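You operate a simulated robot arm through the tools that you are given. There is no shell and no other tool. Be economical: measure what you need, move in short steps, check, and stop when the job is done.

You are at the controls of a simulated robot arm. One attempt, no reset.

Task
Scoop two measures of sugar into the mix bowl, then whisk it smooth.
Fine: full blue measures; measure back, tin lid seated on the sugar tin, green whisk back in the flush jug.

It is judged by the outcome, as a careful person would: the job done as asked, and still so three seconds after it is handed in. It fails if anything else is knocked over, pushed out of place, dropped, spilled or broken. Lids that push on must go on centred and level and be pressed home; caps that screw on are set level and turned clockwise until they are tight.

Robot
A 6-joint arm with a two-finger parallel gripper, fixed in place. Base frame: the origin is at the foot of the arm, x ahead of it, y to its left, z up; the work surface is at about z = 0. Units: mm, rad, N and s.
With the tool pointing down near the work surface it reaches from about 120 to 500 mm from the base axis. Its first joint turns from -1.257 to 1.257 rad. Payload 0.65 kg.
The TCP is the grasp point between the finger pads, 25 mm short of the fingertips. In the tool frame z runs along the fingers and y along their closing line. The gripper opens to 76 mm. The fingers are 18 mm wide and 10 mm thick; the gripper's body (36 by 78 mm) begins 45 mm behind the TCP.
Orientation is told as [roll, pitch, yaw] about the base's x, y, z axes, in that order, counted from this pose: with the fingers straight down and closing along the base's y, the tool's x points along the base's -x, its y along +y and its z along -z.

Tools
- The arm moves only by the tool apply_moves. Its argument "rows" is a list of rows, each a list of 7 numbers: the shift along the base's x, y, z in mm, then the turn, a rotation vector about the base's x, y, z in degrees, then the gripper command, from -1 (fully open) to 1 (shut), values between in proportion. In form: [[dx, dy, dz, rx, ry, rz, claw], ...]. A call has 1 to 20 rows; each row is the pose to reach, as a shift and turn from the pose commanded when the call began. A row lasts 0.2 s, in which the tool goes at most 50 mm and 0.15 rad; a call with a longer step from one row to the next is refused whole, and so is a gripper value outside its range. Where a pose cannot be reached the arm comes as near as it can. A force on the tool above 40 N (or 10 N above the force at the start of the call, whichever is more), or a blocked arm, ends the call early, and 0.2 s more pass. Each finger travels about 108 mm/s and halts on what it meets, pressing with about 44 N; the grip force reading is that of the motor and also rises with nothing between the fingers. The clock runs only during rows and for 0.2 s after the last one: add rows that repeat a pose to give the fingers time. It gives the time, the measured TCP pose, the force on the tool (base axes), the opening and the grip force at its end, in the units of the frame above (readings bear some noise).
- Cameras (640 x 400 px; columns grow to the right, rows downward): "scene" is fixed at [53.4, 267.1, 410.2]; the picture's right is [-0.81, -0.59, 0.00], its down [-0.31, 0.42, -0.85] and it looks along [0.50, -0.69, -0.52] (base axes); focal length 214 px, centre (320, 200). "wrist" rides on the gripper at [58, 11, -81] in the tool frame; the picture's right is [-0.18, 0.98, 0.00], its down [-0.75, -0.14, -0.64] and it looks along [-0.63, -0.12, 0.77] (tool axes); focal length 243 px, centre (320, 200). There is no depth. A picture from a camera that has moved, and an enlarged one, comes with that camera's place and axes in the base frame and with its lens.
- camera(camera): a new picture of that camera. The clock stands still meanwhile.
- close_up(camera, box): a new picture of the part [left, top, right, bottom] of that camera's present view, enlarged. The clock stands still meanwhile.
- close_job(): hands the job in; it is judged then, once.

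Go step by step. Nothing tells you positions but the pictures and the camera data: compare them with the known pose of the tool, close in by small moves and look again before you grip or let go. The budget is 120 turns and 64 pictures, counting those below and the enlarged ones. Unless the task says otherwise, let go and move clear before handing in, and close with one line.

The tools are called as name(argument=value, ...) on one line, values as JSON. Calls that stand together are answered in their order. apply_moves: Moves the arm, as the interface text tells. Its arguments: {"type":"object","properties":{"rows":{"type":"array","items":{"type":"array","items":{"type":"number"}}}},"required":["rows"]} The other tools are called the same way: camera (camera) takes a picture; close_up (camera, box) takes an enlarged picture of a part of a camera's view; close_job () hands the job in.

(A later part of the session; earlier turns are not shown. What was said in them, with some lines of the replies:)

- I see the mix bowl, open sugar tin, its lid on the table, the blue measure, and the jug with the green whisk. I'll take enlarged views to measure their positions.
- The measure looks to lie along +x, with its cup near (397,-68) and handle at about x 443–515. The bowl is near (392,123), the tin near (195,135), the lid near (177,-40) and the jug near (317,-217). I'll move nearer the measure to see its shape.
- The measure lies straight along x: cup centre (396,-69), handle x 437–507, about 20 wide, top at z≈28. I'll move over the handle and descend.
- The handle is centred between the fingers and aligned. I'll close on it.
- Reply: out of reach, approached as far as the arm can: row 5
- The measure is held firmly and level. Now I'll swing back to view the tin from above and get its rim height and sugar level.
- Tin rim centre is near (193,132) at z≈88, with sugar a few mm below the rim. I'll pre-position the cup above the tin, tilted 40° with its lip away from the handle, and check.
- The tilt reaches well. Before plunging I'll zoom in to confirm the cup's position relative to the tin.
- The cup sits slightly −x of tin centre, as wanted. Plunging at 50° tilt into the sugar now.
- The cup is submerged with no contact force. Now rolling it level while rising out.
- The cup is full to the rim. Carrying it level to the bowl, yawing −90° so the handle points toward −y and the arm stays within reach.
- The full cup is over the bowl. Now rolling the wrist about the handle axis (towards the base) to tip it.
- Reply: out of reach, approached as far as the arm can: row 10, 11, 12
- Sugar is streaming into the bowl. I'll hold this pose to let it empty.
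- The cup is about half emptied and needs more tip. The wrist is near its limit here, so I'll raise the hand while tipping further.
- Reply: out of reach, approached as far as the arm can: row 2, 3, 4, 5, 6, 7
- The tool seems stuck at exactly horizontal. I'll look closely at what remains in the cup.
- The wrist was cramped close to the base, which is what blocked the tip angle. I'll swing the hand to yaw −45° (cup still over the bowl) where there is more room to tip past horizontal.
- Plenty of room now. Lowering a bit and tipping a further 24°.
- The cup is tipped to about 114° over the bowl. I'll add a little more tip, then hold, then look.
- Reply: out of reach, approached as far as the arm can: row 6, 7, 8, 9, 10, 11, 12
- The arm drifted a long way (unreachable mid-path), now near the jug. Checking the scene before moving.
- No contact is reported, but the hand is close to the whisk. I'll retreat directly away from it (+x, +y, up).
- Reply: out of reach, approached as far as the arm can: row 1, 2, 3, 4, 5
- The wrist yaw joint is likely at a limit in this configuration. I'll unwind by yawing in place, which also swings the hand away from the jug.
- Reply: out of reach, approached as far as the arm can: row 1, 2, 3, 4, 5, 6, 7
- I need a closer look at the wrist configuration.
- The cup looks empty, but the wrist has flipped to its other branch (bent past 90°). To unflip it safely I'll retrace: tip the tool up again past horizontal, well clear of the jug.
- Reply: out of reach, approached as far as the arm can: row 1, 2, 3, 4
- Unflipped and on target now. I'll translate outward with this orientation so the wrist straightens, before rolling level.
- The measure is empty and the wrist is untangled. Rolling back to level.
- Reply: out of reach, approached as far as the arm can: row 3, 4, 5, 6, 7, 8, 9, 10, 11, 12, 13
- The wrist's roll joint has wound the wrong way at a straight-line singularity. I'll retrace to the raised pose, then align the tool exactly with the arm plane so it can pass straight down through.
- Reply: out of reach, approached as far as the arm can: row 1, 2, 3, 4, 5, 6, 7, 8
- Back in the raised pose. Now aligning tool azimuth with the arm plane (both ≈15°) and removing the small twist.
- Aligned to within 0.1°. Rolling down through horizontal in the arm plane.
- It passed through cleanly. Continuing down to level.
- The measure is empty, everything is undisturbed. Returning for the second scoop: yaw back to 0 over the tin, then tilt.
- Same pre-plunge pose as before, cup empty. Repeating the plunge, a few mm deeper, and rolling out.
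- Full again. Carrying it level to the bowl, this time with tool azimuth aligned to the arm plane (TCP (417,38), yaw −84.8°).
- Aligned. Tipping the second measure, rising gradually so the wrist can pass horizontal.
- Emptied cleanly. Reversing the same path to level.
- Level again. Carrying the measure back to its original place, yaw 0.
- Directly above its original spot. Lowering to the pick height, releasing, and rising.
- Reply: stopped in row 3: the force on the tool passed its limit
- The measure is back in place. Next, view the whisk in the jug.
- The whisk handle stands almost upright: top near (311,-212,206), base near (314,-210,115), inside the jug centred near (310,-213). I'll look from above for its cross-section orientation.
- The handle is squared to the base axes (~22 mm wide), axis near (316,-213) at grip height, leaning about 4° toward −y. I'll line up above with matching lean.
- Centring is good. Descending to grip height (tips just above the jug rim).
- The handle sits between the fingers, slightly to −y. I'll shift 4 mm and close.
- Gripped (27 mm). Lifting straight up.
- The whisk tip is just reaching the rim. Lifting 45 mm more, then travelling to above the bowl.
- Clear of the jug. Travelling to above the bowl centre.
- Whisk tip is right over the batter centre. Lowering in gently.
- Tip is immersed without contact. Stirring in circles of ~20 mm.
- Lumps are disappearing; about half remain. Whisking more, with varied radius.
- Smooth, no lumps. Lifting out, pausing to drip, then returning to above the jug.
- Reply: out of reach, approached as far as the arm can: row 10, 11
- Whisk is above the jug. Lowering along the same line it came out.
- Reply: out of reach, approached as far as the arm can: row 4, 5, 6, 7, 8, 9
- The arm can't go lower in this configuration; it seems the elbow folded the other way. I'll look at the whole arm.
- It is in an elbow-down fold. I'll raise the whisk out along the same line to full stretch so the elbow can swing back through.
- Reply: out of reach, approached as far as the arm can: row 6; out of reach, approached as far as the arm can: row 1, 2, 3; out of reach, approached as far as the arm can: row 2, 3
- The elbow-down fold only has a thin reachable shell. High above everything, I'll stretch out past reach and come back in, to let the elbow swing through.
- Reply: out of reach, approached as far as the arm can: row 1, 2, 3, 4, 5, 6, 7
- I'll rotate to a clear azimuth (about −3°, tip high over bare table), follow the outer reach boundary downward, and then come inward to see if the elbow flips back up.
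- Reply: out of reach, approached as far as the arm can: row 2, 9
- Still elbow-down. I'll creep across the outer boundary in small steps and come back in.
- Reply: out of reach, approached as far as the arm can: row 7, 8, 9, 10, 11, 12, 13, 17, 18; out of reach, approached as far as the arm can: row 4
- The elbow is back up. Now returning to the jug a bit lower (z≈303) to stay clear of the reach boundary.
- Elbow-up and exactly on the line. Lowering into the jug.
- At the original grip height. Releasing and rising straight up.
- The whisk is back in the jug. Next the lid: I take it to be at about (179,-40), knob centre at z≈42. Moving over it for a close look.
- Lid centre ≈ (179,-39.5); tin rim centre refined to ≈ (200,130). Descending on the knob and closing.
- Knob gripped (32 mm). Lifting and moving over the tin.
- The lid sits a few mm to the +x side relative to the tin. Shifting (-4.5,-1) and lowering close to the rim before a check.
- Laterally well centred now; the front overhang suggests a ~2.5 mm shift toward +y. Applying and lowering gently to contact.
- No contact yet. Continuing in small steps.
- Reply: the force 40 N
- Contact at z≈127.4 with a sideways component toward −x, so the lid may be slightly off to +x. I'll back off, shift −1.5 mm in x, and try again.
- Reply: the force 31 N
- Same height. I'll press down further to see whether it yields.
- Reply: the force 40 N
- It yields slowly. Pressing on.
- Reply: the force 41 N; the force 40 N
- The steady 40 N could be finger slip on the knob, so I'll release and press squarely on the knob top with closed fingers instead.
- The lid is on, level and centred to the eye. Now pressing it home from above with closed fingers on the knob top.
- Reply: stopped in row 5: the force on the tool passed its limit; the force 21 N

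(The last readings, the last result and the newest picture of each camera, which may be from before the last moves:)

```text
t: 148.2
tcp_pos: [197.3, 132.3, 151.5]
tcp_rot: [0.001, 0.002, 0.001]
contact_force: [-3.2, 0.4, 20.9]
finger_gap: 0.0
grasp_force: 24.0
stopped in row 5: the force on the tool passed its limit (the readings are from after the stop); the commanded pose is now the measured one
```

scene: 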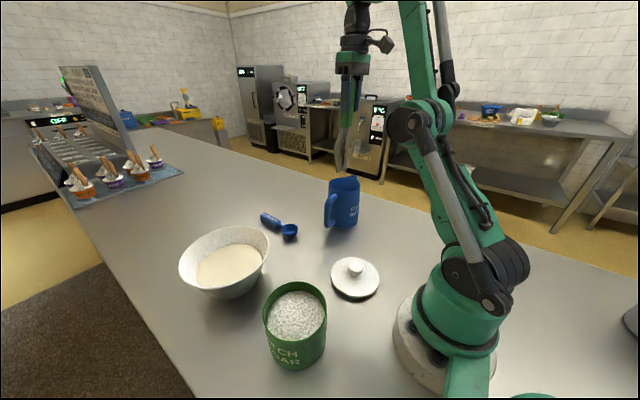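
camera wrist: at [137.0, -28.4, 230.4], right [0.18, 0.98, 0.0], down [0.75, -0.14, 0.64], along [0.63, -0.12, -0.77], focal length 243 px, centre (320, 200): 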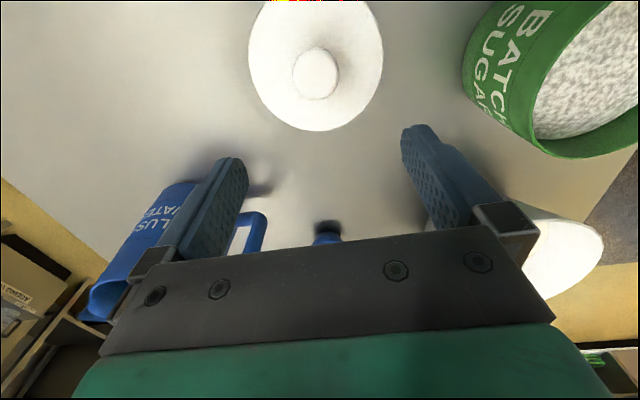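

Hard contact at tip z≈126.5. Pressing once more to see if it yields.

apply_moves(rows=[[0, 0, -0.5, 0, 0, 0, 1], [0, 0, -1, 0, 0, 0, 1], [0, 0, -1.5, 0, 0, 0, 1]])

apply_moves(rows=[[0, 0, -0.6, 0, 0, 0, 1], [0, 0, -1.2, 0, 0, 0, 1], [0, 0, -2, 0, 0, 0, 1]])

```text
t: 148.6
tcp_pos: [196.0, 131.6, 151.0]
tcp_rot: [-0.001, 0.003, -0.001]
contact_force: [-4.0, -1.4, 19.7]
finger_gap: 0.0
grasp_force: 23.4
stopped in row 1: the force on the tool passed its limit (the readings are from after the stop); the commanded pose is now the measured one
```

```text
t: 149.0
tcp_pos: [196.2, 132.3, 151.6]
tcp_rot: [0.0, 0.003, 0.001]
contact_force: [-3.3, -0.8, 19.0]
finger_gap: 0.0
grasp_force: 24.1
stopped in row 1: the force on the tool passed its limit (the readings are from after the stop); the commanded pose is now the measured one
```

It doesn't yield at 40 N. To be sure it is home I'll ramp the press in finer steps to a higher force.

apply_moves(rows=[[0, 0, -0.15, 0, 0, 0, 1], [0, 0, -0.3, 0, 0, 0, 1]])

apply_moves(rows=[[0, 0, -0.2, 0, 0, 0, 1], [0, 0, -0.3, 0, 0, 0, 1]])

```text
t: 149.6
tcp_pos: [197.9, 132.0, 151.1]
tcp_rot: [-0.001, 0.004, 0.001]
contact_force: [-1.6, -0.6, 27.5]
finger_gap: 0.0
grasp_force: 23.5
```

```text
t: 150.2
tcp_pos: [197.0, 132.5, 150.7]
tcp_rot: [0.0, 0.004, 0.001]
contact_force: [0.2, 1.9, 27.5]
finger_gap: 0.0
grasp_force: 23.6
```

apply_moves(rows=[[0, 0, -0.3, 0, 0, 0, 1], [0, 0, -0.5, 0, 0, 0, 1]])

apply_moves(rows=[[0, 0, -0.2, 0, 0, 0, 1], [0, 0, -0.3, 0, 0, 0, 1]])

apply_moves(rows=[[0, 0, -0.2, 0, 0, 0, 1], [0, 0, -0.3, 0, 0, 0, 1]])

```text
t: 150.5
tcp_pos: [197.0, 132.0, 150.2]
tcp_rot: [0.001, 0.004, 0.001]
contact_force: [-1.1, -1.0, 20.1]
finger_gap: 0.1
grasp_force: 23.5
stopped in row 1: the force on the tool passed its limit (the readings are from after the stop); the commanded pose is now the measured one
```

```text
t: 151.1
tcp_pos: [197.3, 132.1, 150.0]
tcp_rot: [0.001, 0.005, 0.001]
contact_force: [-1.3, 0.0, 19.4]
finger_gap: 0.0
grasp_force: 23.3
stopped in row 2: the force on the tool passed its limit (the readings are from after the stop); the commanded pose is now the measured one
```

```text
t: 151.7
tcp_pos: [197.1, 132.2, 150.5]
tcp_rot: [0.0, 0.003, 0.001]
contact_force: [-4.6, -1.3, 32.4]
finger_gap: 0.0
grasp_force: 23.5
```

The lid no longer yields under repeated 40 N presses. As a level check I'll touch the lid above the tin wall on two opposite sides, starting at +x.

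apply_moves(rows=[[0, 0, 8, 0, 0, 0, 1], [0, 0, 25, 0, 0, 0, 1], [40, 0, 25, 0, 0, 0, 1], [40, 0, 5, 0, 0, 0, 1], [40, 0, -15, 0, 0, 0, 1], [40, 0, -25, 0, 0, 0, 1], [40, 0, -29, 0, 0, 0, 1], [40, 0, -31, 0, 0, 0, 1], [40, 0, -32, 0, 0, 0, 1], [40, 0, -33, 0, 0, 0, 1], [40, 0, -34, 0, 0, 0, 1], [40, 0, -35, 0, 0, 0, 1], [40, 0, -36, 0, 0, 0, 1], [40, 0, -37, 0, 0, 0, 1], [40, 0, -38, 0, 0, 0, 1], [40, 0, -39, 0, 0, 0, 1], [40, 0, -40, 0, 0, 0, 1]])

```text
t: 153.7
tcp_pos: [238.7, 131.4, 119.3]
tcp_rot: [-0.003, 0.006, 0.0]
contact_force: [-1.8, -1.6, 29.2]
finger_gap: 0.0
grasp_force: 22.8
stopped in row 9: the force on the tool passed its limit (the readings are from after the stop); the commanded pose is now the measured one
```

Plate top there is at z≈94. Now the opposite side.

apply_moves(rows=[[0, 0, 10, 0, 0, 0, 1], [0, 0, 35, 0, 0, 0, 1], [0, 0, 60, 0, 0, 0, 1], [-40, 0, 62, 0, 0, 0, 1], [-80, 0, 60, 0, 0, 0, 1], [-80, 0, 40, 0, 0, 0, 1], [-80, 0, 20, 0, 0, 0, 1], [-80, 0, 8, 0, 0, 0, 1], [-80, 0, 5, 0, 0, 0, 1], [-80, 0, 4, 0, 0, 0, 1], [-80, 0, 3, 0, 0, 0, 1], [-80, 0, 2, 0, 0, 0, 1], [-80, 0, 1, 0, 0, 0, 1], [-80, 0, 0, 0, 0, 0, 1], [-80, 0, -1, 0, 0, 0, 1], [-80, 0, -2, 0, 0, 0, 1], [-80, 0, -3, 0, 0, 0, 1], [-80, 0, -4, 0, 0, 0, 1]])

```text
t: 156.8
tcp_pos: [159.0, 132.7, 121.2]
tcp_rot: [-0.002, 0.01, 0.0]
contact_force: [-2.8, 0.4, 20.0]
finger_gap: 0.1
grasp_force: 23.0
stopped in row 15: the force on the tool passed its limit (the readings are from after the stop); the commanded pose is now the measured one
```

Both sides stop at the same commanded height (~118.4), so the lid is level and seated. Moving clear and finishing.

apply_moves(rows=[[0, 0, 15, 0, 0, 0, 1], [0, 0, 45, 0, 0, 0, 1], [0, 0, 80, 0, 0, 0, 0], [10, 0, 115, 0, 0, 0, -1], [35, -30, 130, 0, 0, 0, -1], [60, -65, 140, 0, 0, 0, -1], [80, -100, 140, 0, 0, 0, -1], [100, -130, 140, 0, 0, 0, -1], [100, -130, 140, 0, 0, 0, -1]])

```text
t: 158.8
tcp_pos: [261.9, 3.1, 260.7]
tcp_rot: [-0.004, 0.007, 0.002]
contact_force: [-0.1, 0.1, 0.4]
finger_gap: 75.8
grasp_force: 0.1
```

close_job()

```text
The job is handed in.
```

I scooped two full measures of sugar into the bowl and whisked it until no lumps showed. The measure is back in its place and the whisk is back in the jug. The lid is pressed onto the tin and touched level on two opposite sides, though I had no pictures left for a last look.
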